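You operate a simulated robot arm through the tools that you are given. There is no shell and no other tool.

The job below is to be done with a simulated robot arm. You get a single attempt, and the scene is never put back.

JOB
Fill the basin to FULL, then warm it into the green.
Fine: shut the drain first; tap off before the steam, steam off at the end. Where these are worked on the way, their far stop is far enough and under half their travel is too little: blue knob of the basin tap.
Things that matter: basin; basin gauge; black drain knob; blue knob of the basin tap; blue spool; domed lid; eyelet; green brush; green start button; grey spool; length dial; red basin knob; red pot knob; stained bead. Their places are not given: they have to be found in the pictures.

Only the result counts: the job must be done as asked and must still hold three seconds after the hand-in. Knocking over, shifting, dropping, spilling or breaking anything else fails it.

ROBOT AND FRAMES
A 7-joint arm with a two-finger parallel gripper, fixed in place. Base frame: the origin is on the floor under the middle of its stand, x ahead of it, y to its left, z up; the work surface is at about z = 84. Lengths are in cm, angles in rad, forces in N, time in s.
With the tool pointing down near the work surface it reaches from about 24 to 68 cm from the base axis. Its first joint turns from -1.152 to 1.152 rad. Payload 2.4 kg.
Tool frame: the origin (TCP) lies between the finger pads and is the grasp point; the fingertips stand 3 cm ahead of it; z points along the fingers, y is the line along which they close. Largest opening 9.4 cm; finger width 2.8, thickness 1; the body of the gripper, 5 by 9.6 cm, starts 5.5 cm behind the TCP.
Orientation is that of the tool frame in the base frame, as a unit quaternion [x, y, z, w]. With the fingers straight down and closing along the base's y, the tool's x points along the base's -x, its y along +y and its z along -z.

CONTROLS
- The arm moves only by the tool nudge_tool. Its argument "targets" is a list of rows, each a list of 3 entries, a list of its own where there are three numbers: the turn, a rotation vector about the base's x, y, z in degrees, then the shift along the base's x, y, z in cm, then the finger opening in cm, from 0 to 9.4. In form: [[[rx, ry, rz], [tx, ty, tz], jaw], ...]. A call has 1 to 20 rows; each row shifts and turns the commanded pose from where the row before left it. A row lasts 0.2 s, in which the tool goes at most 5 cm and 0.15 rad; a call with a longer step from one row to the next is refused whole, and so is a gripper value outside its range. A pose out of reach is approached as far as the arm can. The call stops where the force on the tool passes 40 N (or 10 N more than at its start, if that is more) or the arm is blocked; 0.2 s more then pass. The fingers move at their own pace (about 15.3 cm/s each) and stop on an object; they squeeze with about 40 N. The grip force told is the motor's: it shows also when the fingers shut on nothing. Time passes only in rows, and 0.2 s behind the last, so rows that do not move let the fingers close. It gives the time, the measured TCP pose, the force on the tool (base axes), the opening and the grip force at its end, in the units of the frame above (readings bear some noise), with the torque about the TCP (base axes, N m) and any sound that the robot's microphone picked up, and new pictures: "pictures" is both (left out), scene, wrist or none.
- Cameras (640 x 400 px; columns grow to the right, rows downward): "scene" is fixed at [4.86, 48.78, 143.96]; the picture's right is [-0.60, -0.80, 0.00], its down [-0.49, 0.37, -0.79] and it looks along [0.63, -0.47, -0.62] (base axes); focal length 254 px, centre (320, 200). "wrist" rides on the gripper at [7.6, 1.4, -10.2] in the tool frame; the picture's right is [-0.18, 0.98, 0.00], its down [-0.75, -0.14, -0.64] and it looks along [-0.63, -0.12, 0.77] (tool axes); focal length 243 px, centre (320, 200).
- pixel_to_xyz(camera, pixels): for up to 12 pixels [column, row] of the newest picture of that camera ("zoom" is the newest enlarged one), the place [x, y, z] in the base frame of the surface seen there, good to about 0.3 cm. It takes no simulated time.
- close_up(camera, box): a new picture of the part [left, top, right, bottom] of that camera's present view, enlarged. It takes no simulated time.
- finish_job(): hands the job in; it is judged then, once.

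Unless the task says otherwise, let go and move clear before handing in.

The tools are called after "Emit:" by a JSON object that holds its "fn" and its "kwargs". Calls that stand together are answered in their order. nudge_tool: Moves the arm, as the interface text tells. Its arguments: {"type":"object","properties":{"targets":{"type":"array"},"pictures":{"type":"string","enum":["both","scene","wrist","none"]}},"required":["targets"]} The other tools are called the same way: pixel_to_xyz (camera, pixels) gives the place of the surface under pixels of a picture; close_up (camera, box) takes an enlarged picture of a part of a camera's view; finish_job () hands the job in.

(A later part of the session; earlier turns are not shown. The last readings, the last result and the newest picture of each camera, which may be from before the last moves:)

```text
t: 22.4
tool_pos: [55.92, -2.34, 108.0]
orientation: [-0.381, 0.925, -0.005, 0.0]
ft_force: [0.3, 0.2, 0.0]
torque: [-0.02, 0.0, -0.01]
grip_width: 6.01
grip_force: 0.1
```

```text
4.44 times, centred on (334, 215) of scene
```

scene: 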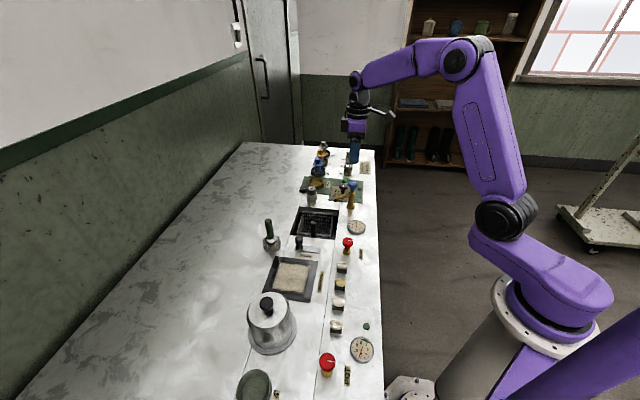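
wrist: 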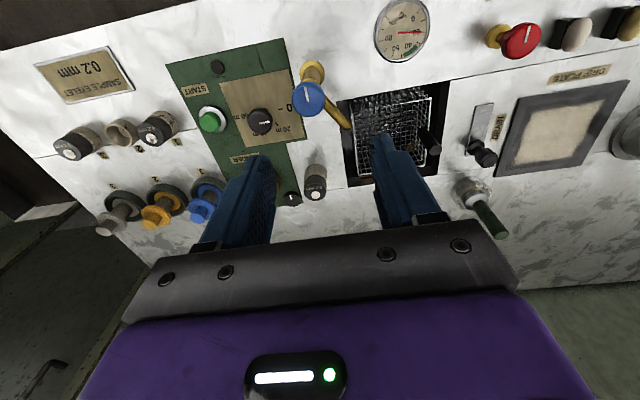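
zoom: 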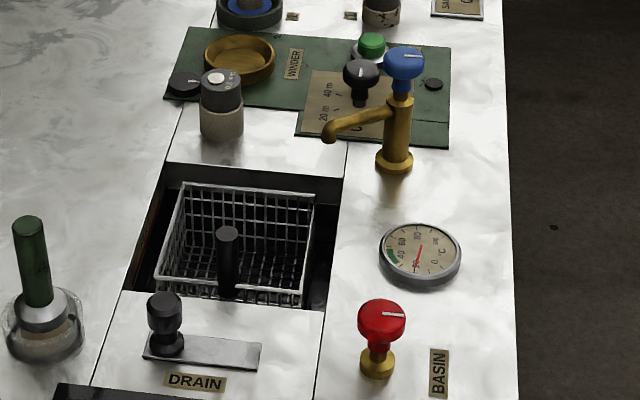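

The blue knob's top is at wrist (308,99), with its pointer toward the robot side. I'll get its exact place and dimensions and read the gauge's green band.

Emit:
{"fn": "pixel_to_xyz", "kwargs": {"camera": "wrist", "pixels": [[308, 99], [302, 96], [315, 99], [309, 92], [308, 106], [321, 116], [334, 117], [341, 126], [309, 70], [313, 83], [260, 122], [403, 30]]}}

Emit:
{"fn": "close_up", "kwargs": {"camera": "wrist", "box": [280, 55, 350, 135]}}

Emit:
{"fn": "close_up", "kwargs": {"camera": "wrist", "box": [365, 0, 435, 65]}}

Emit:
{"fn": "close_up", "kwargs": {"camera": "scene", "box": [340, 215, 372, 240]}}

```text
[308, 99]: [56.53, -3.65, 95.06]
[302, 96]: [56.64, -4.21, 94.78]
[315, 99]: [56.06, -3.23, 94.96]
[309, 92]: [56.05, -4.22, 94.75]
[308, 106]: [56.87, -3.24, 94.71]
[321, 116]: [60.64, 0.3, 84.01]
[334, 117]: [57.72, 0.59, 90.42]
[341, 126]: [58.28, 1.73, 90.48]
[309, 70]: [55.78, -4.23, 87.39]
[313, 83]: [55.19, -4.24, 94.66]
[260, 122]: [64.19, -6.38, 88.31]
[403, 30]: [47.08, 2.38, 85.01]
```

```text
5.00 times, centred on (315, 95) of wrist
```

zoom: 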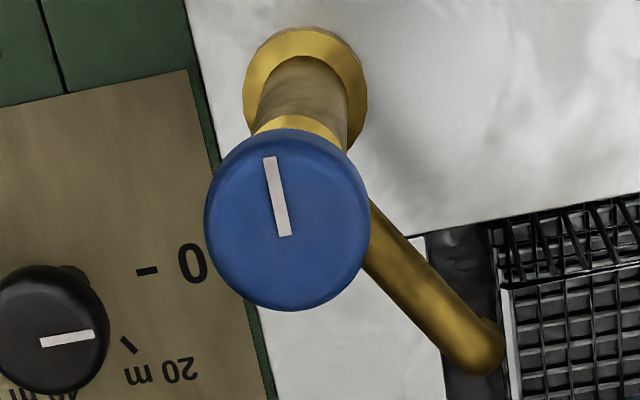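

```text
6.15 times, centred on (400, 32) of wrist
```

zoom: 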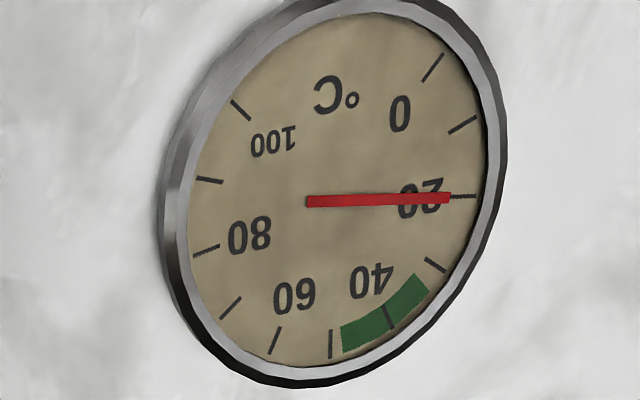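

```text
16.00 times, centred on (356, 228) of scene
```

zoom: 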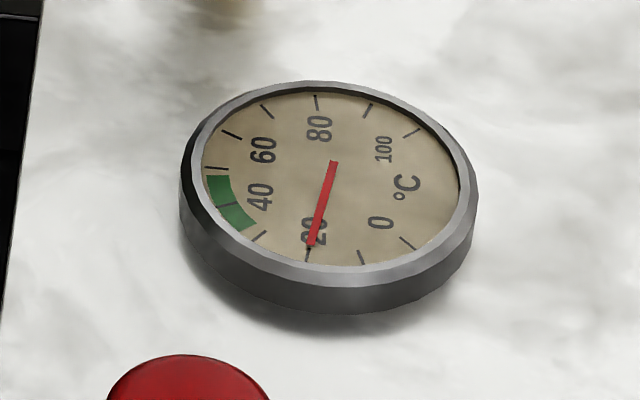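

The green band runs from about 33 to 48 °C and the needle is at 20. I'll pin down the blue knob's rim for its centre.

Emit:
{"fn": "pixel_to_xyz", "kwargs": {"camera": "wrist", "pixels": [[294, 99], [296, 99], [320, 97], [323, 97], [308, 84], [306, 86], [309, 112], [308, 109], [298, 90], [318, 108], [298, 108], [318, 88]]}}

Emit:
{"fn": "pixel_to_xyz", "kwargs": {"camera": "scene", "pixels": [[353, 184], [349, 185], [357, 185], [352, 188], [352, 191], [353, 203], [352, 207], [352, 182]]}}

```text
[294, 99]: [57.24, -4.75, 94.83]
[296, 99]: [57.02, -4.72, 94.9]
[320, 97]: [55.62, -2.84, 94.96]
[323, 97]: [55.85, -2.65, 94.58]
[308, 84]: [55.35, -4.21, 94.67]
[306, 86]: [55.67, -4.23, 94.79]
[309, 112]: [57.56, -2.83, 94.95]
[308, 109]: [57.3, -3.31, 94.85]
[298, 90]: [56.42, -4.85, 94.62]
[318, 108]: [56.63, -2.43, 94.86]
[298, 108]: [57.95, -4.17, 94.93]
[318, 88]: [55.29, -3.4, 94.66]
```

```text
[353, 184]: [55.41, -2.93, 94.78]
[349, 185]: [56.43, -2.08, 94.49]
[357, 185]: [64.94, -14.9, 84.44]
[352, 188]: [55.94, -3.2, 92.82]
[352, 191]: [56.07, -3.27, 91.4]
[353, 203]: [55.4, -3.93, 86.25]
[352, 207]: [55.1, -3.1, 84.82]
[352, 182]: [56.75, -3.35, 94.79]
```

The knob's centre is (56.5,-3.65), top z≈95, diameter about 3 cm. I'll turn the tool back −90° (to have room for a counter-clockwise turn) while centring above it.

Emit:
{"fn": "nudge_tool", "kwargs": {"targets": [[[0, 0, -8.5], [0.3, -0.65, 0], 5.5], [[0, 0, -8.5], [0.3, -0.65, 0], 5.5], [[0, 0, -8.5], [0, 0, 0], 5.5], [[0, 0, -8.5], [0, 0, 0], 5.5], [[0, 0, -8.5], [0, 0, 0], 5.5], [[0, 0, -8.5], [0, 0, 0], 5.5], [[0, 0, -8.5], [0, 0, 0], 5.5], [[0, 0, -8.5], [0, 0, 0], 5.5], [[0, 0, -8.5], [0, 0, 0], 5.5], [[0, 0, -8.5], [0, 0, 0], 5.5], [[0, 0, -5], [0, 0, 0], 5.5], [[0, 0, 0], [0, 0, 0], 5.5]]}}

```text
t: 25.0
tool_pos: [56.64, -3.69, 108.05]
orientation: [0.384, 0.923, -0.004, -0.003]
ft_force: [0.6, -0.1, 0.2]
torque: [0.02, 0.0, -0.02]
grip_width: 5.51
grip_force: 0.0
```

scene: 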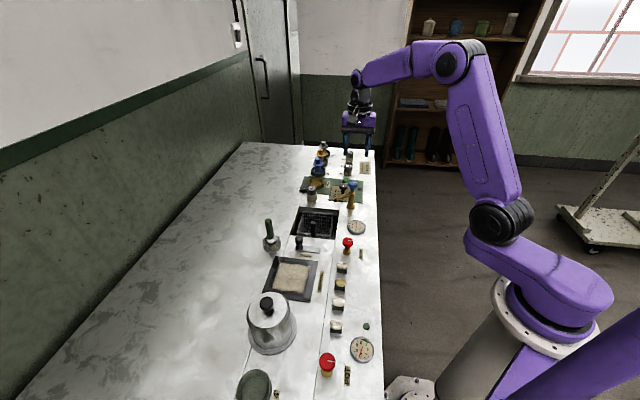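
wrist: 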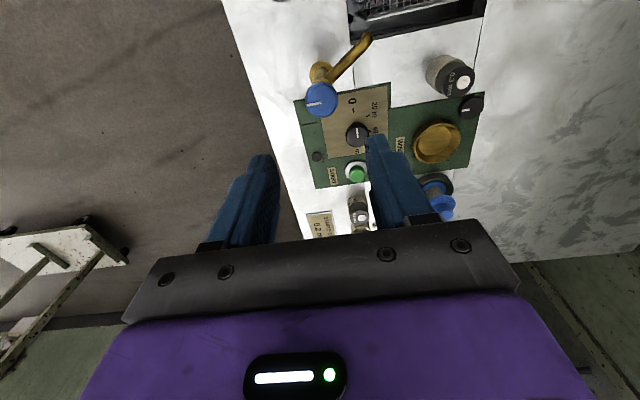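

The blue knob is at wrist (321,98) between the finger lines. I'll confirm its centre from this side and descend around it.

Emit:
{"fn": "pixel_to_xyz", "kwargs": {"camera": "wrist", "pixels": [[307, 98], [335, 98], [321, 87], [321, 111], [321, 98]]}}

Emit:
{"fn": "nudge_tool", "kwargs": {"targets": [[[0, 0, 0], [-0.05, 0.02, -3], 5.5], [[0, 0, 0], [-0.05, 0.02, -3], 5.5], [[0, 0, 0], [0, 0, -3], 5.5], [[0, 0, 0], [0, 0, -2], 5.5], [[0, 0, 0], [0, 0, 0], 5.5]]}}

Emit:
{"fn": "close_up", "kwargs": {"camera": "wrist", "box": [240, 60, 410, 230]}}

```text
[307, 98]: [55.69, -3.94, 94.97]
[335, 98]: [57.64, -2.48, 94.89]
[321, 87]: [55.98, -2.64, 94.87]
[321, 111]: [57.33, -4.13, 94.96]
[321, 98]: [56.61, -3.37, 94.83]
```

```text
t: 26.2
tool_pos: [56.7, -3.57, 97.1]
orientation: [0.383, 0.924, -0.004, -0.004]
ft_force: [0.3, -0.1, 1.4]
torque: [-0.02, -0.02, -0.01]
grip_width: 5.52
grip_force: 0.0
```

scene: 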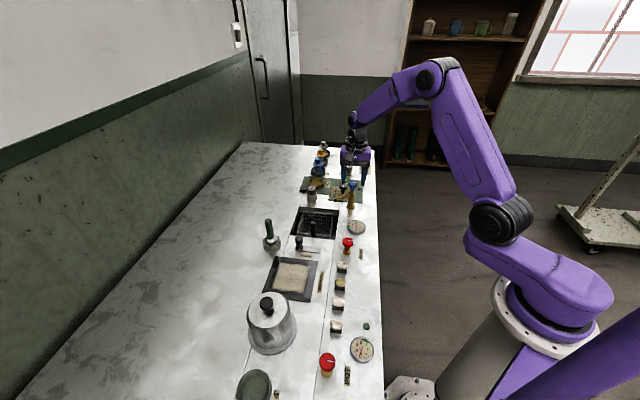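
wrist: 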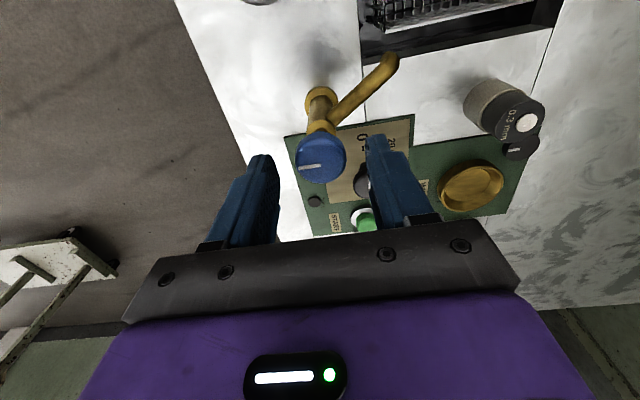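

```text
2.35 times, centred on (325, 145) of wrist
```

zoom: 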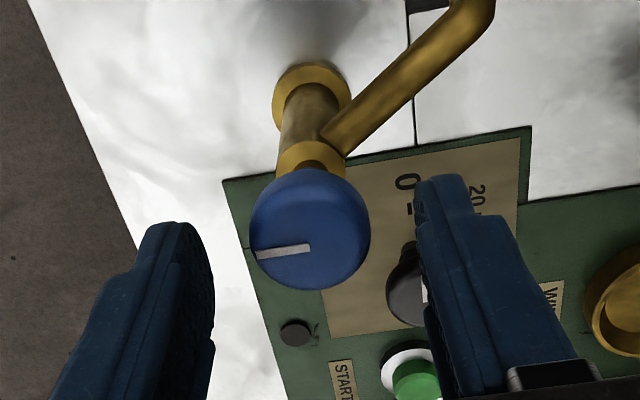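

The knob is centred between the fingers. I'll lower to z≈94.4 and close on it.

Emit:
{"fn": "nudge_tool", "kwargs": {"targets": [[[0, 0, 0], [-0.08, 0.08, -1.4], 5.5], [[0, 0, 0], [0, 0, -1.3], 5.5], [[0, 0, 0], [0, 0, 0], 4], [[0, 0, 0], [0, 0, 0], 2], [[0, 0, 0], [0, 0, 0], 2]]}}

Emit:
{"fn": "close_up", "kwargs": {"camera": "wrist", "box": [240, 80, 410, 250]}}

```text
t: 27.4
tool_pos: [56.48, -3.4, 94.36]
orientation: [0.384, 0.923, -0.005, -0.003]
ft_force: [-0.3, 0.6, -3.0]
torque: [-0.29, -0.41, 0.0]
grip_width: 3.18
grip_force: 45.8
```

scene: 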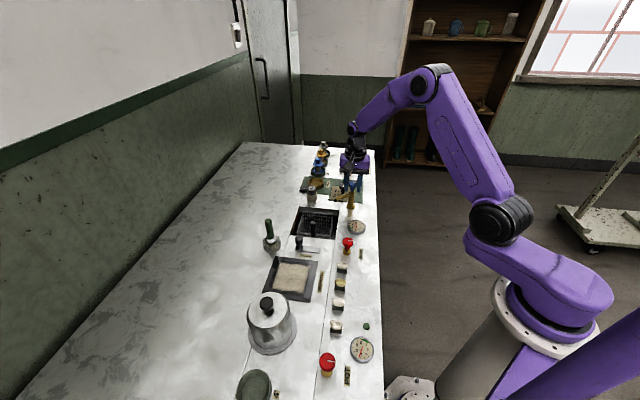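
wrist: 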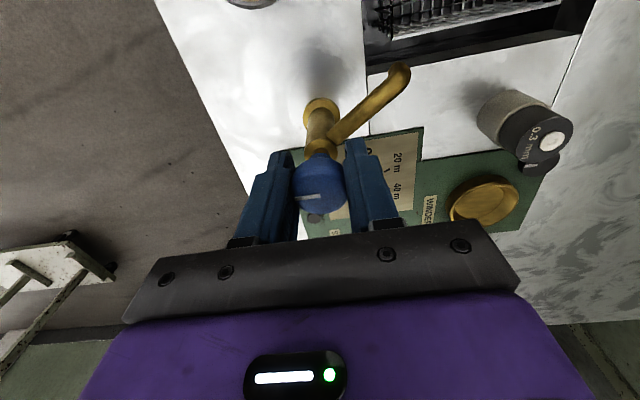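

```text
2.35 times, centred on (325, 165) of wrist
```

zoom: 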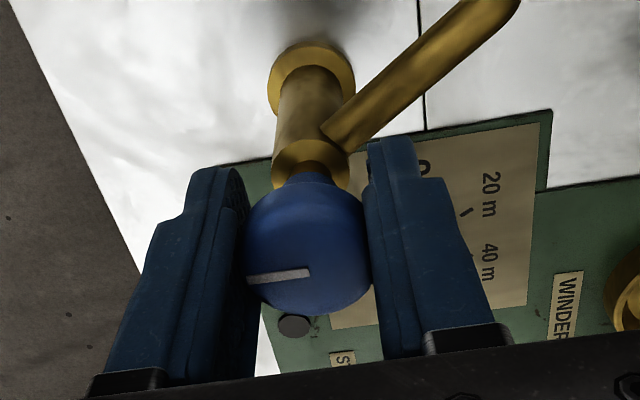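

The knob is gripped (3.18 cm). I'll test a small counter-clockwise twist (+8°) and read the torque and the pointer.

Emit:
{"fn": "nudge_tool", "kwargs": {"targets": [[[0, 0, 4], [0, 0, 0], 2], [[0, 0, 4], [0, 0, 0], 2], [[0, 0, 0], [0, 0, 0], 2]], "pictures": "wrist"}}

Emit:
{"fn": "close_up", "kwargs": {"camera": "wrist", "box": [240, 80, 410, 250]}}

```text
t: 28.2
tool_pos: [56.54, -3.46, 94.4]
orientation: [0.317, 0.948, -0.004, -0.004]
ft_force: [2.2, 1.6, -4.9]
torque: [0.09, 0.01, -0.04]
grip_width: 3.16
grip_force: 44.8
```

wrist: 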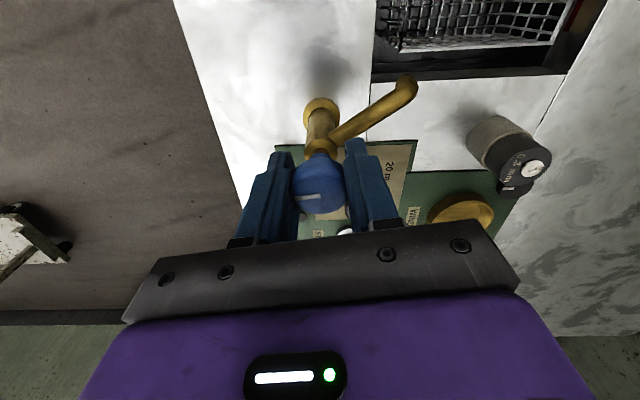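

```text
2.35 times, centred on (325, 165) of wrist
```

zoom: 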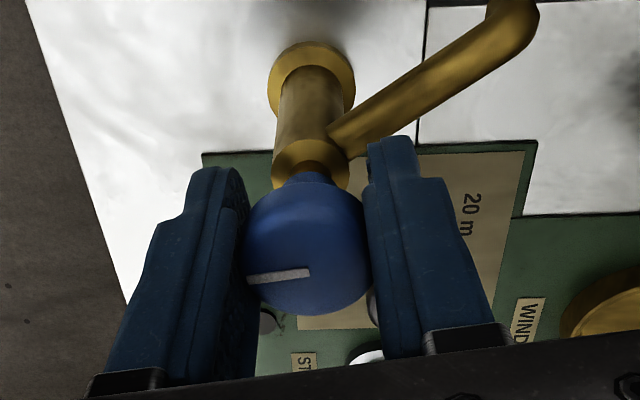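

The pointer turned with the fingers at negligible torque, so counter-clockwise opens. I'll continue, watching the torque and the basin.

Emit:
{"fn": "nudge_tool", "kwargs": {"targets": [[[0, 0, 8], [0, 0, 0], 2], [[0, 0, 8], [0, 0, 0], 2], [[0, 0, 8], [0, 0, 0], 2], [[0, 0, 8], [0, 0, 0], 2], [[0, 0, 0], [0, 0, 0], 2]]}}

Emit:
{"fn": "close_up", "kwargs": {"camera": "wrist", "box": [240, 80, 410, 250]}}

Emit:
{"fn": "close_up", "kwargs": {"camera": "scene", "box": [284, 170, 384, 260]}}

```text
t: 29.4
tool_pos: [56.45, -3.47, 94.39]
orientation: [0.044, 0.999, -0.005, -0.002]
ft_force: [2.0, -1.4, 0.9]
torque: [0.1, 0.82, 0.01]
grip_width: 3.16
grip_force: 44.5
```

scene: 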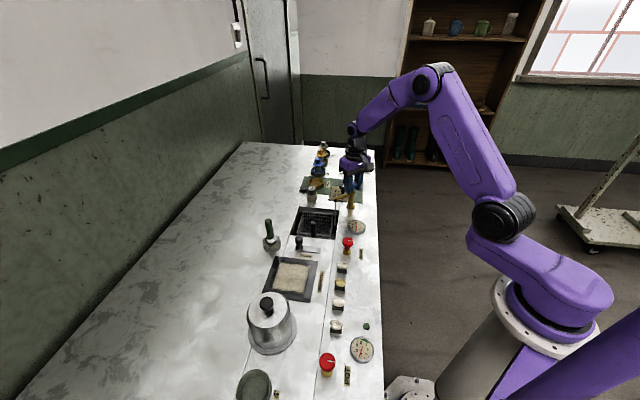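
wrist: 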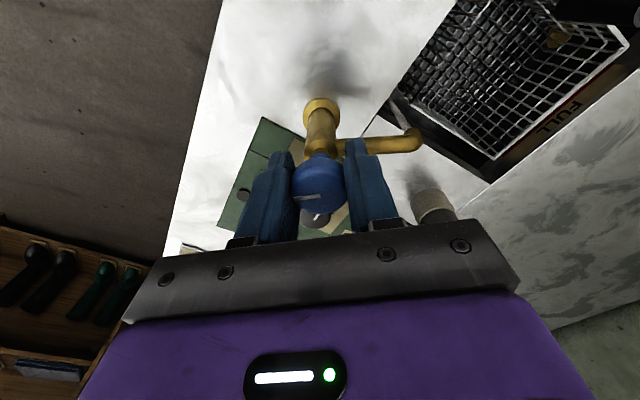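

```text
2.35 times, centred on (325, 165) of wrist
```

zoom: 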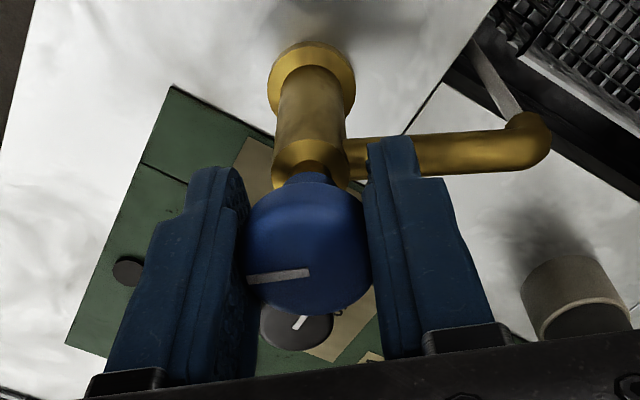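

```text
4.44 times, centred on (334, 215) of scene
```

zoom: 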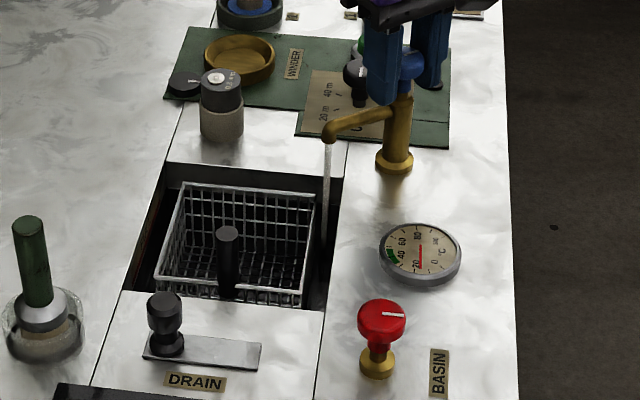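

A water stream is now falling from the spout (scene zoom (327,170)); 40° turned with no stop. I'll keep turning toward the far stop in small checks.

Emit:
{"fn": "nudge_tool", "kwargs": {"targets": [[[0, 0, 8], [0, 0, 0], 2], [[0, 0, 8], [0, 0, 0], 2], [[0, 0, 8], [0, 0, 0], 2], [[0, 0, 8], [0, 0, 0], 2], [[0, 0, 0], [0, 0, 0], 2]]}}

Emit:
{"fn": "close_up", "kwargs": {"camera": "wrist", "box": [340, 0, 640, 200]}}

Emit:
{"fn": "close_up", "kwargs": {"camera": "scene", "box": [284, 190, 348, 250]}}

```text
t: 30.6
tool_pos: [56.43, -3.61, 94.4]
orientation: [-0.233, 0.972, -0.006, -0.001]
ft_force: [0.4, -8.4, 3.2]
torque: [-0.3, 0.5, -0.02]
grip_width: 3.16
grip_force: 45.1
```

scene: 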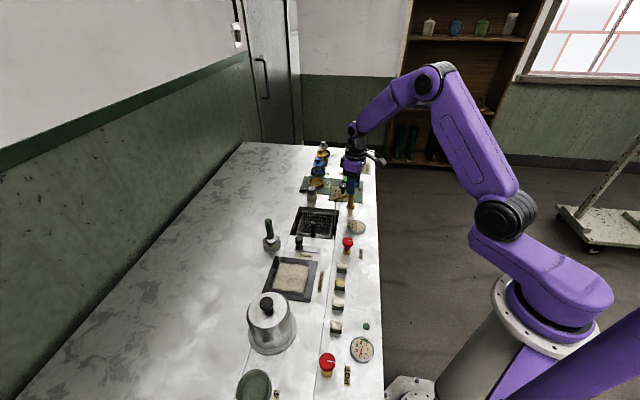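
wrist: 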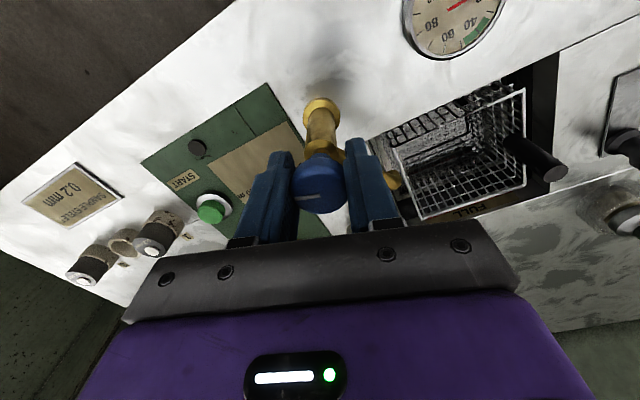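

```text
2.00 times, centred on (490, 100) of wrist
```

zoom: 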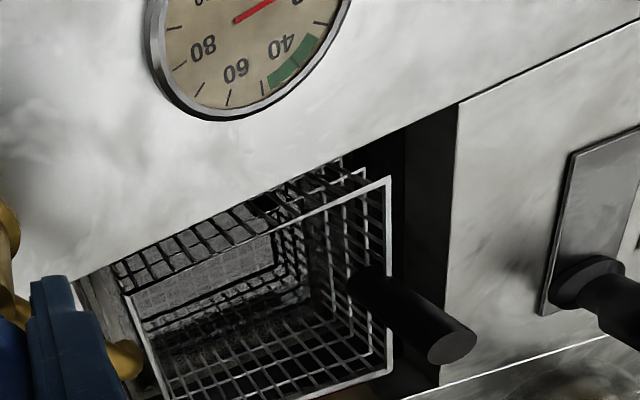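

```text
6.67 times, centred on (316, 220) of scene
```

zoom: 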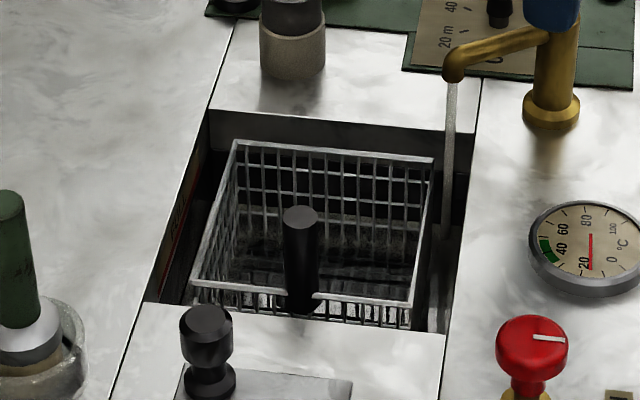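

Water is visibly collecting in the basin. The tap is at 72°; I'll measure the water surface height now.

Emit:
{"fn": "pixel_to_xyz", "kwargs": {"camera": "scene", "pixels": [[322, 226], [334, 225], [335, 228], [305, 227], [318, 230], [326, 229], [300, 218], [331, 233], [298, 224], [322, 224]]}}

Emit:
{"fn": "pixel_to_xyz", "kwargs": {"camera": "wrist", "pixels": [[433, 130], [450, 145], [475, 160], [540, 90], [525, 120], [390, 150], [480, 140], [465, 125]]}}

```text
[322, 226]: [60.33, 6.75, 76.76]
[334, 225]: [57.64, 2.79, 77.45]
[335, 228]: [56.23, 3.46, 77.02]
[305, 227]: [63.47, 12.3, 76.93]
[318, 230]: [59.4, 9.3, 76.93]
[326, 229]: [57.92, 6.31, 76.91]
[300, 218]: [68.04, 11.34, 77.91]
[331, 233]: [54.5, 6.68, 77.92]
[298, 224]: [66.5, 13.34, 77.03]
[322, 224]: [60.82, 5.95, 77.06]
```

```text
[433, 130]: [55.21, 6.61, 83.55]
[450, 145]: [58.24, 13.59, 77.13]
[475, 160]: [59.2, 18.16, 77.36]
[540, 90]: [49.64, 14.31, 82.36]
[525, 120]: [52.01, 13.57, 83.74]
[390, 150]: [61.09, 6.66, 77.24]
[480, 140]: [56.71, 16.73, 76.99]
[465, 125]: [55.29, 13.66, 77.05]
```

The surface is at about z 77.0 (floor about 76.5), FULL is near 82.1. I'll keep turning toward the far stop so the opening is surely over half.

Emit:
{"fn": "nudge_tool", "kwargs": {"targets": [[[0, 0, 8], [0, 0, 0], 2], [[0, 0, 8], [0, 0, 0], 2], [[0, 0, 8], [0, 0, 0], 2], [[0, 0, 0], [0, 0, 0], 2]]}}

Emit:
{"fn": "close_up", "kwargs": {"camera": "wrist", "box": [240, 80, 410, 250]}}

Emit:
{"fn": "close_up", "kwargs": {"camera": "scene", "box": [284, 190, 348, 250]}}

Emit:
{"fn": "pixel_to_xyz", "kwargs": {"camera": "scene", "pixels": [[322, 226], [305, 227], [318, 230], [326, 229], [298, 224], [322, 224]]}}

```text
t: 31.6
tool_pos: [56.57, -3.53, 94.36]
orientation: [-0.43, 0.903, -0.006, 0.002]
ft_force: [8.4, -14.2, -0.5]
torque: [0.3, -0.45, -0.37]
grip_width: 3.14
grip_force: 45.2
```

scene: 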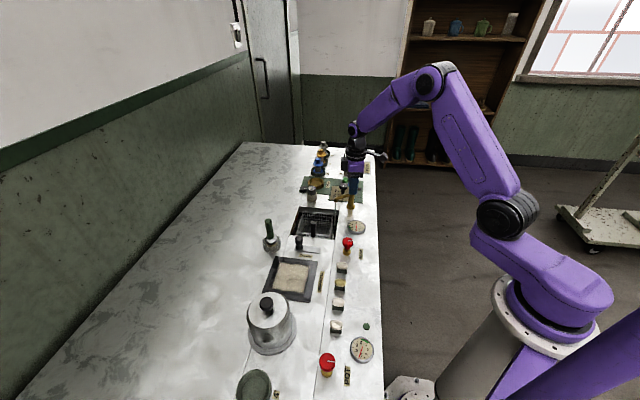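
wrist: 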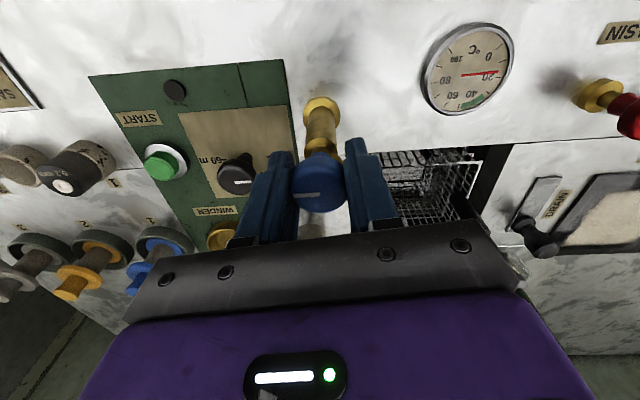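

```text
2.35 times, centred on (325, 165) of wrist
```

zoom: 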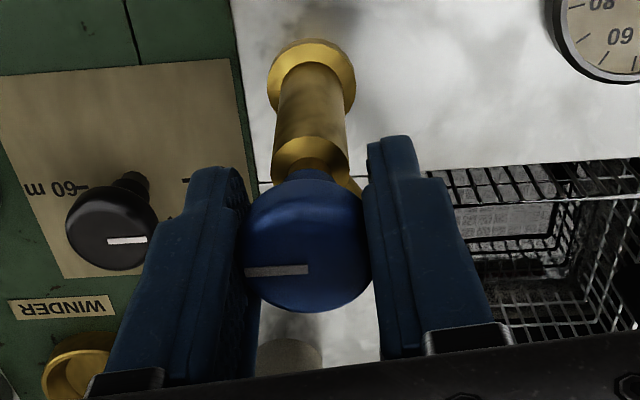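

```text
6.67 times, centred on (316, 220) of scene
```

zoom: 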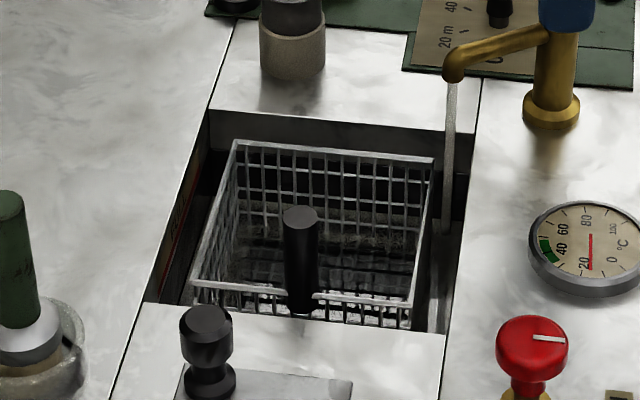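

```text
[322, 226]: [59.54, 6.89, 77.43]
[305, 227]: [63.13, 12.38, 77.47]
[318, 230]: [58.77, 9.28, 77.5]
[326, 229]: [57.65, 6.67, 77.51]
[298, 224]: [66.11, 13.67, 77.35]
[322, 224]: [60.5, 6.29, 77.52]
```

Torque about z is now −0.37 N·m at 96°, so the far stop is reached; the level is 77.45 and rises about 0.5 cm/s. I'll ease off 2° and wait 3 s while holding the knob.

Emit:
{"fn": "nudge_tool", "kwargs": {"targets": [[[0, 0, -2], [0, 0, 0], 2], [[0, 0, 0], [0, 0, 0], 2], [[0, 0, 0], [0, 0, 0], 2], [[0, 0, 0], [0, 0, 0], 2], [[0, 0, 0], [0, 0, 0], 2], [[0, 0, 0], [0, 0, 0], 2], [[0, 0, 0], [0, 0, 0], 2], [[0, 0, 0], [0, 0, 0], 2], [[0, 0, 0], [0, 0, 0], 2], [[0, 0, 0], [0, 0, 0], 2], [[0, 0, 0], [0, 0, 0], 2], [[0, 0, 0], [0, 0, 0], 2], [[0, 0, 0], [0, 0, 0], 2], [[0, 0, 0], [0, 0, 0], 2]]}}

Emit:
{"fn": "close_up", "kwargs": {"camera": "scene", "box": [284, 190, 348, 250]}}

Emit:
{"fn": "pixel_to_xyz", "kwargs": {"camera": "scene", "pixels": [[322, 226], [305, 227], [318, 230], [326, 229], [298, 224], [322, 224]]}}

```text
t: 34.6
tool_pos: [56.53, -3.61, 94.43]
orientation: [-0.414, 0.91, -0.006, 0.002]
ft_force: [13.8, -18.6, 8.7]
torque: [-0.35, 0.04, -0.02]
grip_width: 3.15
grip_force: 45.2
```

scene: 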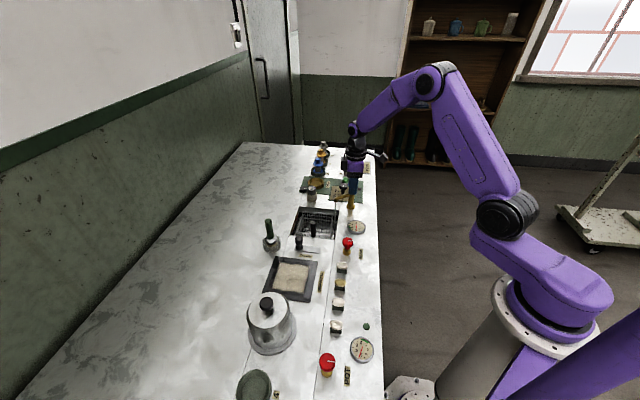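
wrist: 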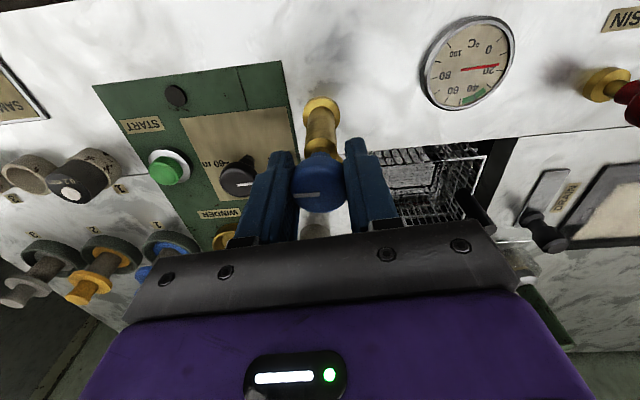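

```text
6.67 times, centred on (316, 220) of scene
```

zoom: 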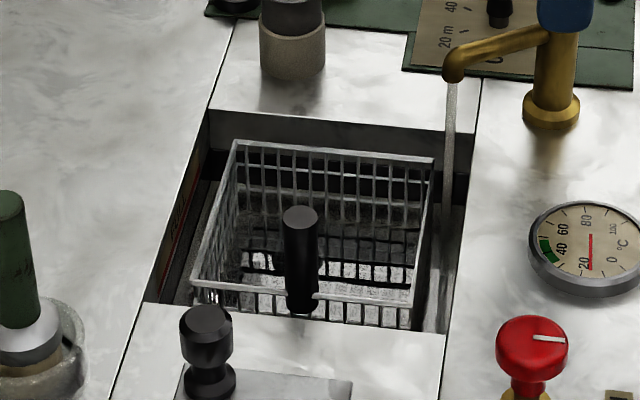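

```text
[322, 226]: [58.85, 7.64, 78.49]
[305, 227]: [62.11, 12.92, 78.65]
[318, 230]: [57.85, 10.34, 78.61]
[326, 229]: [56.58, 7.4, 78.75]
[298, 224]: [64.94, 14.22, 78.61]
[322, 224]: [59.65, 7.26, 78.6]
```

Level is 78.6 (rate about 0.4 cm/s), so roughly 9 s remain to FULL at 82.1. I'll wait 4 s, easing the side load slightly.

Emit:
{"fn": "nudge_tool", "kwargs": {"targets": [[[0, 0, 0], [0.08, -0.1, 0], 2], [[0, 0, 0], [0, 0, 0], 2], [[0, 0, 0], [0, 0, 0], 2], [[0, 0, 0], [0, 0, 0], 2], [[0, 0, 0], [0, 0, 0], 2], [[0, 0, 0], [0, 0, 0], 2], [[0, 0, 0], [0, 0, 0], 2], [[0, 0, 0], [0, 0, 0], 2], [[0, 0, 0], [0, 0, 0], 2], [[0, 0, 0], [0, 0, 0], 2], [[0, 0, 0], [0, 0, 0], 2], [[0, 0, 0], [0, 0, 0], 2], [[0, 0, 0], [0, 0, 0], 2], [[0, 0, 0], [0, 0, 0], 2], [[0, 0, 0], [0, 0, 0], 2], [[0, 0, 0], [0, 0, 0], 2], [[0, 0, 0], [0, 0, 0], 2], [[0, 0, 0], [0, 0, 0], 2], [[0, 0, 0], [0, 0, 0], 2], [[0, 0, 0], [0, 0, 0], 2]]}}

Emit:
{"fn": "close_up", "kwargs": {"camera": "scene", "box": [284, 190, 348, 250]}}

Emit:
{"fn": "pixel_to_xyz", "kwargs": {"camera": "scene", "pixels": [[322, 226], [305, 227], [318, 230], [326, 229], [298, 224], [322, 224]]}}

```text
t: 38.8
tool_pos: [56.49, -3.53, 94.34]
orientation: [-0.414, 0.91, -0.005, 0.002]
ft_force: [3.7, -5.3, 18.6]
torque: [-0.02, -0.01, 0.03]
grip_width: 3.13
grip_force: 44.7
```

scene: 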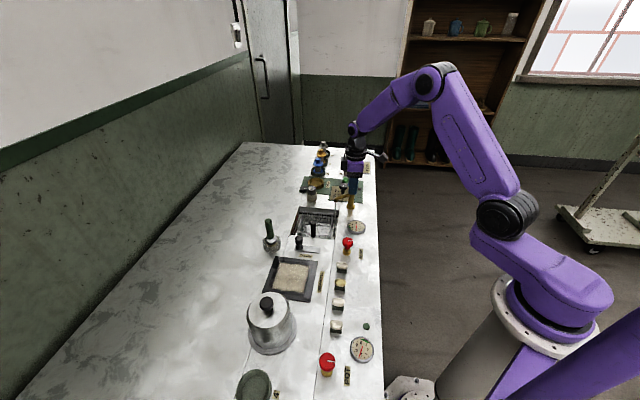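
wrist: 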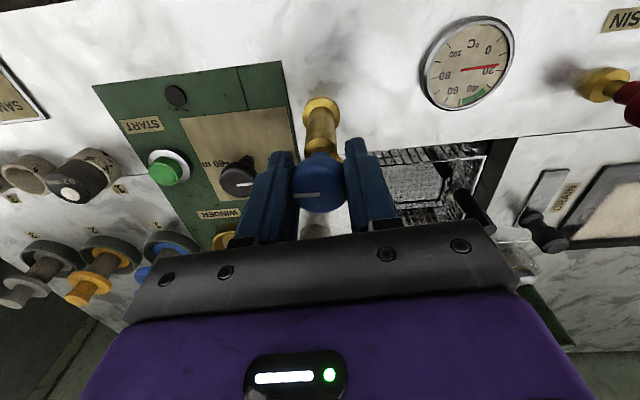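

```text
6.67 times, centred on (316, 220) of scene
```

zoom: 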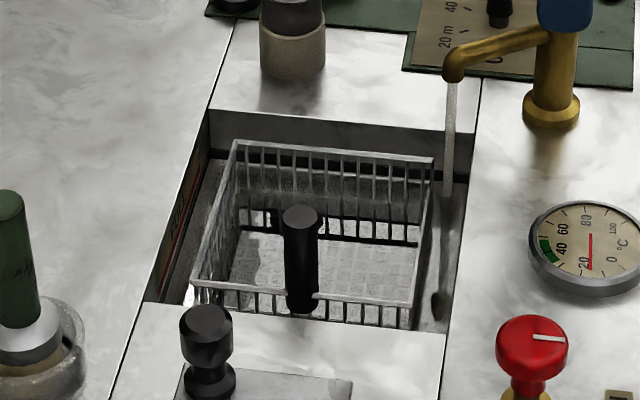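

```text
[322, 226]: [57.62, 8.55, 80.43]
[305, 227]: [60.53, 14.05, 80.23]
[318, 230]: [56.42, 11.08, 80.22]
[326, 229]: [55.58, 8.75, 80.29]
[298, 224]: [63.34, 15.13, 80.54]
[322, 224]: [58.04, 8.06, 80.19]
```

Level is about 80.3. I'll zoom on the far wall to see how far the water is from the red FULL line.

Emit:
{"fn": "close_up", "kwargs": {"camera": "scene", "box": [284, 208, 316, 238]}}

Emit:
{"fn": "pixel_to_xyz", "kwargs": {"camera": "scene", "pixels": [[296, 224], [297, 222], [298, 219], [299, 216], [300, 213], [295, 228], [301, 216], [299, 222]]}}

```text
13.33 times, centred on (300, 223) of scene
```

zoom: 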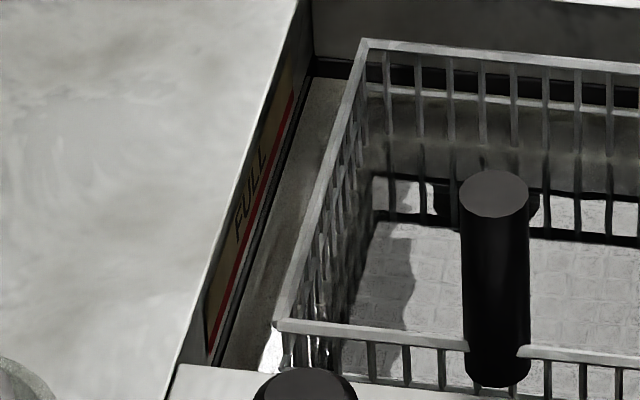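

```text
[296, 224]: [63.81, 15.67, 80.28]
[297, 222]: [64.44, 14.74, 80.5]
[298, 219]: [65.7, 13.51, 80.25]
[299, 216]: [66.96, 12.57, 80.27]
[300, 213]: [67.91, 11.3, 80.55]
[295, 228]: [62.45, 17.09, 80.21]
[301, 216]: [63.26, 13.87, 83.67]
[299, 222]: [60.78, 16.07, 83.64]
```

The red line is just above the water's edge on the far wall. I'll zoom tighter to measure the ratio.

Emit:
{"fn": "close_up", "kwargs": {"camera": "scene", "box": [290, 213, 304, 222]}}

Emit:
{"fn": "close_up", "kwargs": {"camera": "wrist", "box": [370, 140, 500, 240]}}

```text
16.00 times, centred on (297, 218) of scene
```

zoom: 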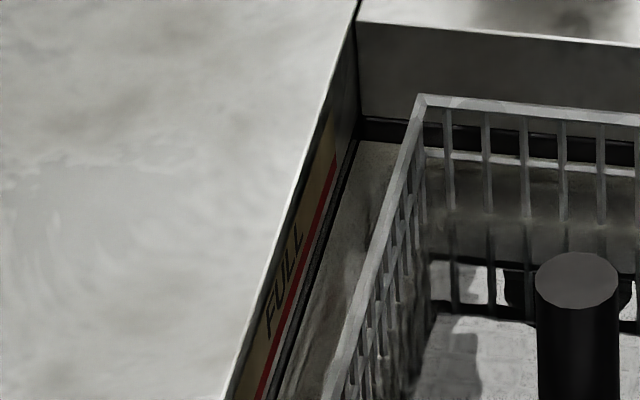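

```text
4.00 times, centred on (435, 190) of wrist
```

zoom: 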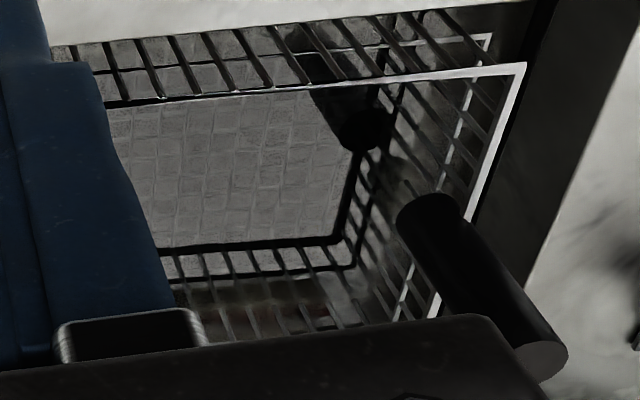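

Comparing edges at zoom x=320 (rim y≈116, red y≈208, water y≈259) puts FULL at z≈81.7, about 1.4 cm above the water. I'll wait 1.4 s more and re-measure before closing.

Emit:
{"fn": "nudge_tool", "kwargs": {"targets": [[[0, 0, 0], [0, 0, 0], 2], [[0, 0, 0], [0, 0, 0], 2], [[0, 0, 0], [0, 0, 0], 2], [[0, 0, 0], [0, 0, 0], 2], [[0, 0, 0], [0, 0, 0], 2], [[0, 0, 0], [0, 0, 0], 2]], "pictures": "scene"}}

Emit:
{"fn": "pixel_to_xyz", "kwargs": {"camera": "scene", "pixels": [[322, 226], [305, 227], [318, 230], [326, 229], [298, 224], [322, 224], [308, 228], [320, 228]]}}

Emit:
{"fn": "close_up", "kwargs": {"camera": "scene", "box": [290, 213, 304, 222]}}

```text
t: 40.2
tool_pos: [56.54, -3.57, 94.27]
orientation: [-0.414, 0.91, -0.005, 0.001]
ft_force: [2.5, -3.3, 17.5]
torque: [0.12, -0.13, -0.05]
grip_width: 3.16
grip_force: 45.0
```

scene: 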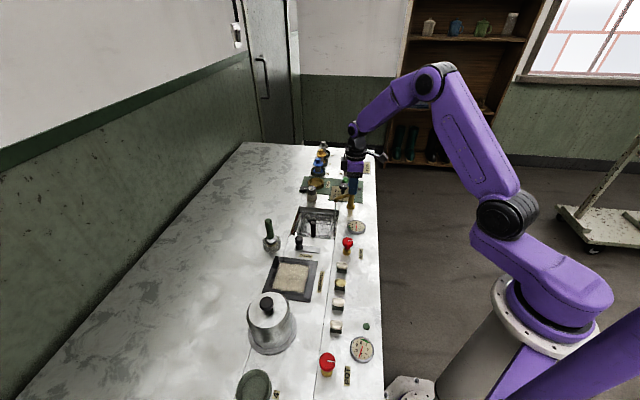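

```text
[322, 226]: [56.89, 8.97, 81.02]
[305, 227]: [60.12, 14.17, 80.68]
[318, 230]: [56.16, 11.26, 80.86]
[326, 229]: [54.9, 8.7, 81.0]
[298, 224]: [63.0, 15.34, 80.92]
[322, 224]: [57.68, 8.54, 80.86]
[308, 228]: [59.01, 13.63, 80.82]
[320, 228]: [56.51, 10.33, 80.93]
```

```text
16.00 times, centred on (297, 218) of scene
```

zoom: 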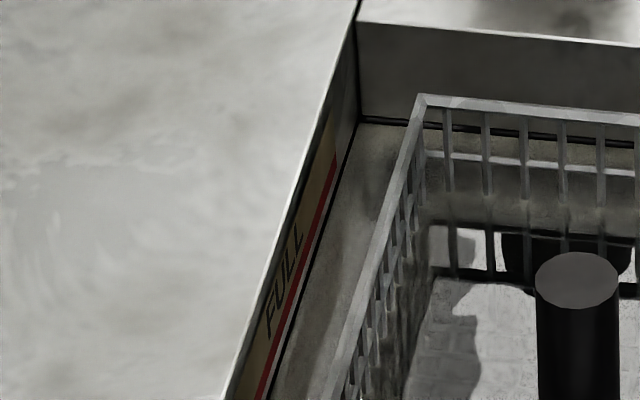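

Water is at 80.9, FULL at 81.7; closing takes about 2.3 s and should add ~0.5 cm. I'll wait 0.4 s and turn the knob back clockwise.

Emit:
{"fn": "nudge_tool", "kwargs": {"targets": [[[0, 0, 0], [0, 0, 0], 2], [[0, 0, 0], [0, 0, 0], 2], [[0, 0, -8.4], [0, 0, 0], 2], [[0, 0, -8.4], [0, 0, 0], 2], [[0, 0, -8.4], [0, 0, 0], 2], [[0, 0, -8.4], [0, 0, 0], 2], [[0, 0, -8.4], [0, 0, 0], 2], [[0, 0, -8.4], [0, 0, 0], 2], [[0, 0, -8.4], [0, 0, 0], 2], [[0, 0, -8.4], [0, 0, 0], 2], [[0, 0, -8.4], [0, 0, 0], 2], [[0, 0, -8.4], [0, 0, 0], 2]]}}

Emit:
{"fn": "pixel_to_xyz", "kwargs": {"camera": "scene", "pixels": [[322, 226], [305, 227], [318, 230], [326, 229], [298, 224], [322, 224], [308, 228], [320, 228]]}}

Emit:
{"fn": "close_up", "kwargs": {"camera": "scene", "box": [290, 213, 304, 222]}}

Emit:
{"fn": "close_up", "kwargs": {"camera": "scene", "box": [284, 190, 384, 250]}}

```text
t: 42.8
tool_pos: [56.6, -3.51, 94.36]
orientation: [0.302, 0.953, -0.003, -0.004]
ft_force: [3.6, 3.3, 14.7]
torque: [-0.03, 0.05, -0.01]
grip_width: 3.14
grip_force: 44.9
```

scene: 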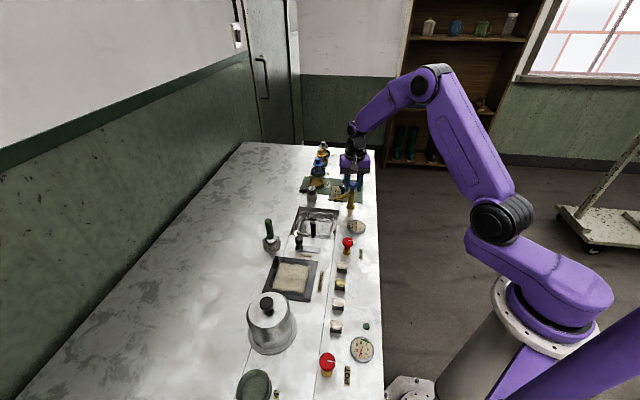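
wrist: 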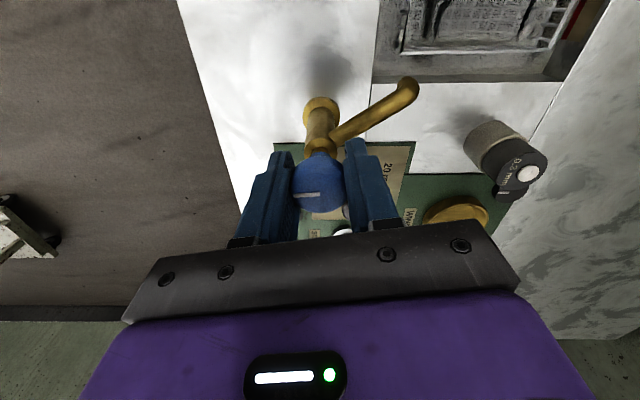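

```text
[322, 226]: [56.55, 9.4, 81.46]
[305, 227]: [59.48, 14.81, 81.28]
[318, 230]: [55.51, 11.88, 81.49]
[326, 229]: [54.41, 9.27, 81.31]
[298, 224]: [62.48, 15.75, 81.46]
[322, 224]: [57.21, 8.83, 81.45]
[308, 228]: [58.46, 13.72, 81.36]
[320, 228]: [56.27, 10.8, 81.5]
```

```text
16.00 times, centred on (297, 218) of scene
```

zoom: 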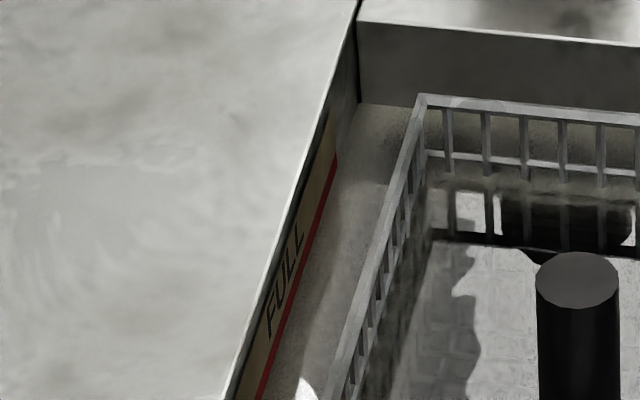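

```text
6.40 times, centred on (334, 220) of scene
```

zoom: 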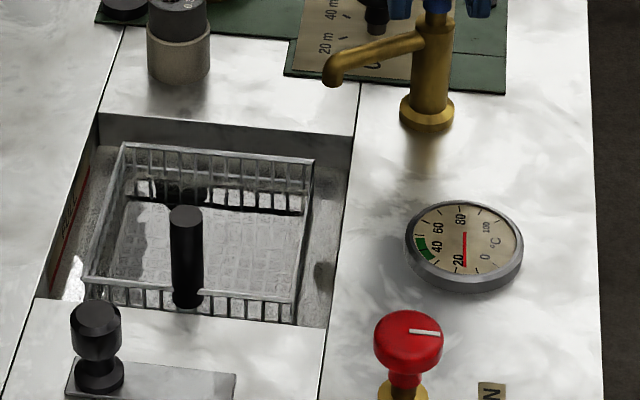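

The stream has stopped and the level is 81.4, touching the lower edge of the red line. I'll zoom in to judge whether a small top-up is needed.

Emit:
{"fn": "close_up", "kwargs": {"camera": "scene", "box": [292, 214, 300, 230]}}

Emit:
{"fn": "close_up", "kwargs": {"camera": "wrist", "box": [370, 0, 620, 100]}}

Emit:
{"fn": "close_up", "kwargs": {"camera": "wrist", "box": [240, 80, 440, 250]}}

Emit:
{"fn": "pixel_to_xyz", "kwargs": {"camera": "wrist", "pixels": [[430, 30], [480, 20], [450, 35], [580, 10], [500, 40], [540, 15]]}}

```text
16.00 times, centred on (296, 222) of scene
```

zoom: 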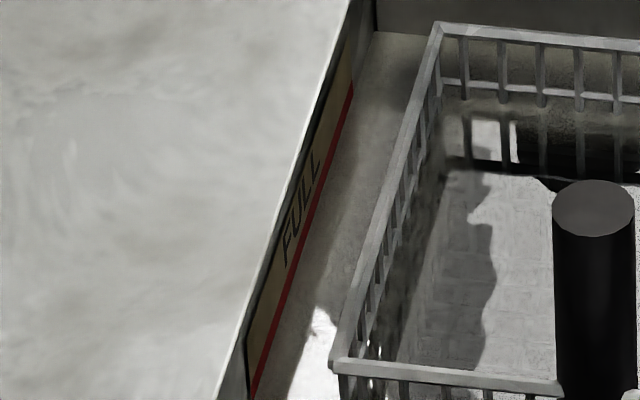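

```text
2.56 times, centred on (495, 50) of wrist
```

zoom: 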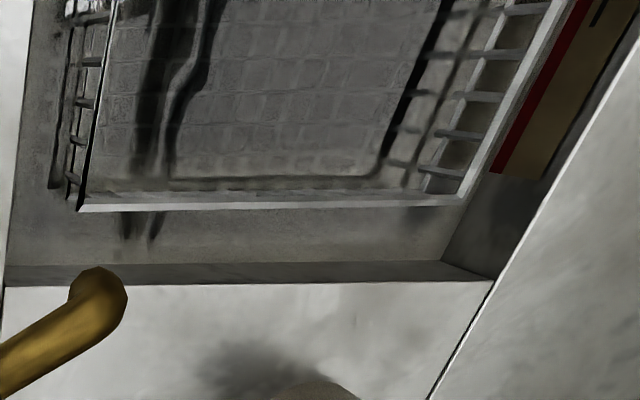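

```text
2.35 times, centred on (340, 165) of wrist
```

zoom: 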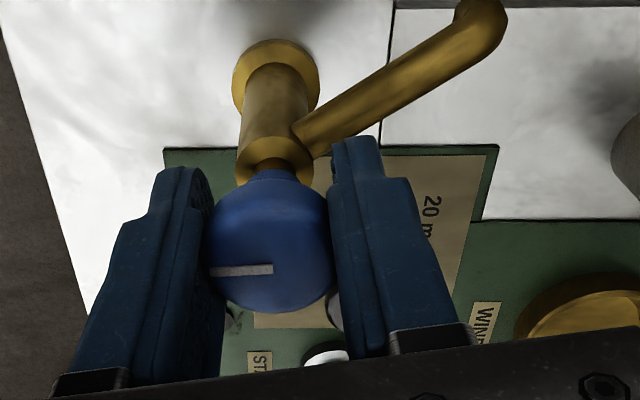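

```text
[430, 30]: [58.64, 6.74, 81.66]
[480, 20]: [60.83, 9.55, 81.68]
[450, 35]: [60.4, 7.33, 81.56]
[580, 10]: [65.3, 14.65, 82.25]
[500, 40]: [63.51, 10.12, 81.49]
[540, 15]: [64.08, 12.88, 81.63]
```

The water touches the line's lower edge, about 0.2 cm under its centre. I'll make a brief top-up (open about 34° more and straight back), then re-measure.

Emit:
{"fn": "nudge_tool", "kwargs": {"targets": [[[0, 0, 8.4], [0, 0, 0], 2], [[0, 0, 8.4], [0, 0, 0], 2], [[0, 0, 8.4], [0, 0, 0], 2], [[0, 0, 8.4], [0, 0, 0], 2], [[0, 0, -8.4], [0, 0, 0], 2], [[0, 0, -8.4], [0, 0, 0], 2], [[0, 0, -8.4], [0, 0, 0], 2], [[0, 0, -8.4], [0, 0, 0], 2]], "pictures": "scene"}}

Emit:
{"fn": "pixel_to_xyz", "kwargs": {"camera": "scene", "pixels": [[322, 226], [305, 227], [318, 230], [326, 229], [298, 224], [322, 224], [308, 228], [320, 228]]}}

Emit:
{"fn": "close_up", "kwargs": {"camera": "scene", "box": [292, 214, 300, 230]}}

```text
t: 44.6
tool_pos: [56.47, -3.44, 94.39]
orientation: [0.302, 0.953, -0.004, -0.002]
ft_force: [4.1, 8.8, 13.1]
torque: [0.02, 0.05, 0.02]
grip_width: 3.15
grip_force: 45.0
```

scene: 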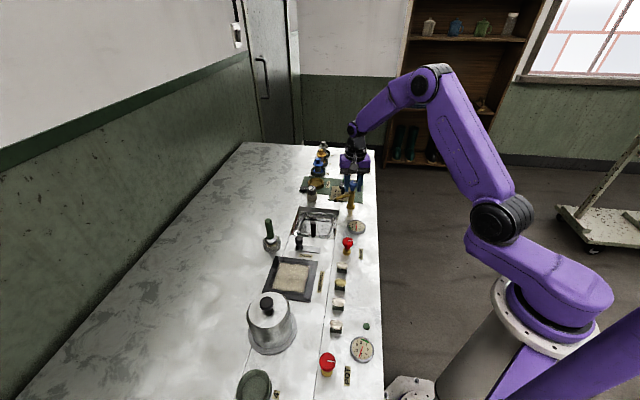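

```text
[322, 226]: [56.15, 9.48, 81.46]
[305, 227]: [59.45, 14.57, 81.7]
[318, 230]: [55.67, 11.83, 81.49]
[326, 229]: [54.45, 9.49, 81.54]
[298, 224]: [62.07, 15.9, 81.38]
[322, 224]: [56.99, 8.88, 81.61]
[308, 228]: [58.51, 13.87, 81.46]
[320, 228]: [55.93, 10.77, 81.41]
```

```text
16.00 times, centred on (296, 222) of scene
```

zoom: 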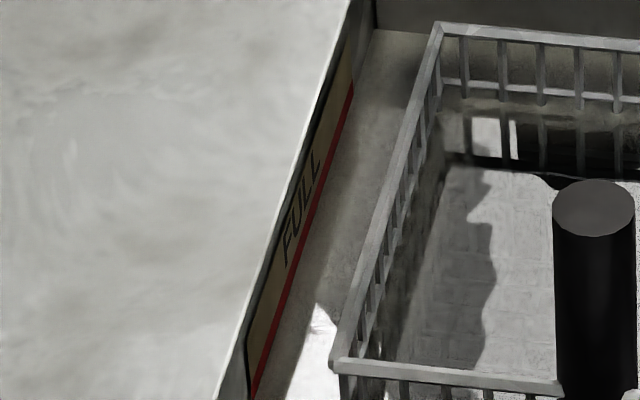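

Level is now about 81.5, at the lower part of the red line. One more slightly larger brief top-up should centre it.

Emit:
{"fn": "nudge_tool", "kwargs": {"targets": [[[0, 0, 8.4], [0, 0, 0], 2], [[0, 0, 8.4], [0, 0, 0], 2], [[0, 0, 8.4], [0, 0, 0], 2], [[0, 0, 8.4], [0, 0, 0], 2], [[0, 0, 8.4], [0, 0, 0], 2], [[0, 0, -8.4], [0, 0, 0], 2], [[0, 0, -8.4], [0, 0, 0], 2], [[0, 0, -8.4], [0, 0, 0], 2], [[0, 0, -8.4], [0, 0, 0], 2], [[0, 0, -8.4], [0, 0, 0], 2]], "pictures": "scene"}}

Emit:
{"fn": "pixel_to_xyz", "kwargs": {"camera": "scene", "pixels": [[322, 226], [305, 227], [318, 230], [326, 229], [298, 224], [322, 224], [308, 228], [320, 228]]}}

Emit:
{"fn": "close_up", "kwargs": {"camera": "scene", "box": [292, 214, 300, 230]}}

```text
t: 46.8
tool_pos: [56.57, -3.58, 94.46]
orientation: [0.303, 0.953, -0.003, -0.003]
ft_force: [1.7, 11.9, 17.5]
torque: [0.04, 0.16, 0.01]
grip_width: 3.17
grip_force: 44.6
```

scene: 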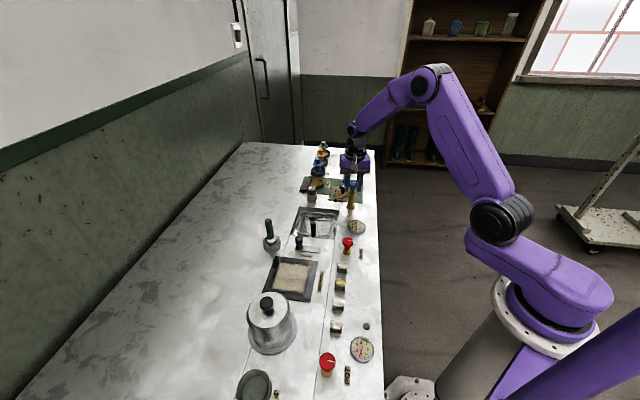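

```text
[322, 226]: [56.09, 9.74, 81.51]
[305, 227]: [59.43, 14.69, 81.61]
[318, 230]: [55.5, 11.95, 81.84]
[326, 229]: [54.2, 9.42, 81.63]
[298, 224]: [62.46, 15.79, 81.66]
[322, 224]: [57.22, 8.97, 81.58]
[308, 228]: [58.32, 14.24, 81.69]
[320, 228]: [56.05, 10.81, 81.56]
```

```text
16.00 times, centred on (296, 222) of scene
```

zoom: 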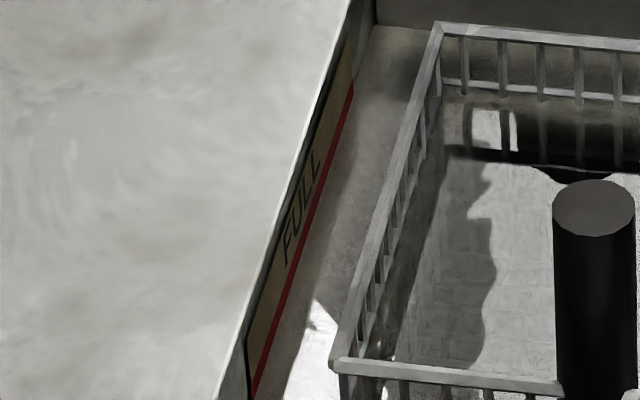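

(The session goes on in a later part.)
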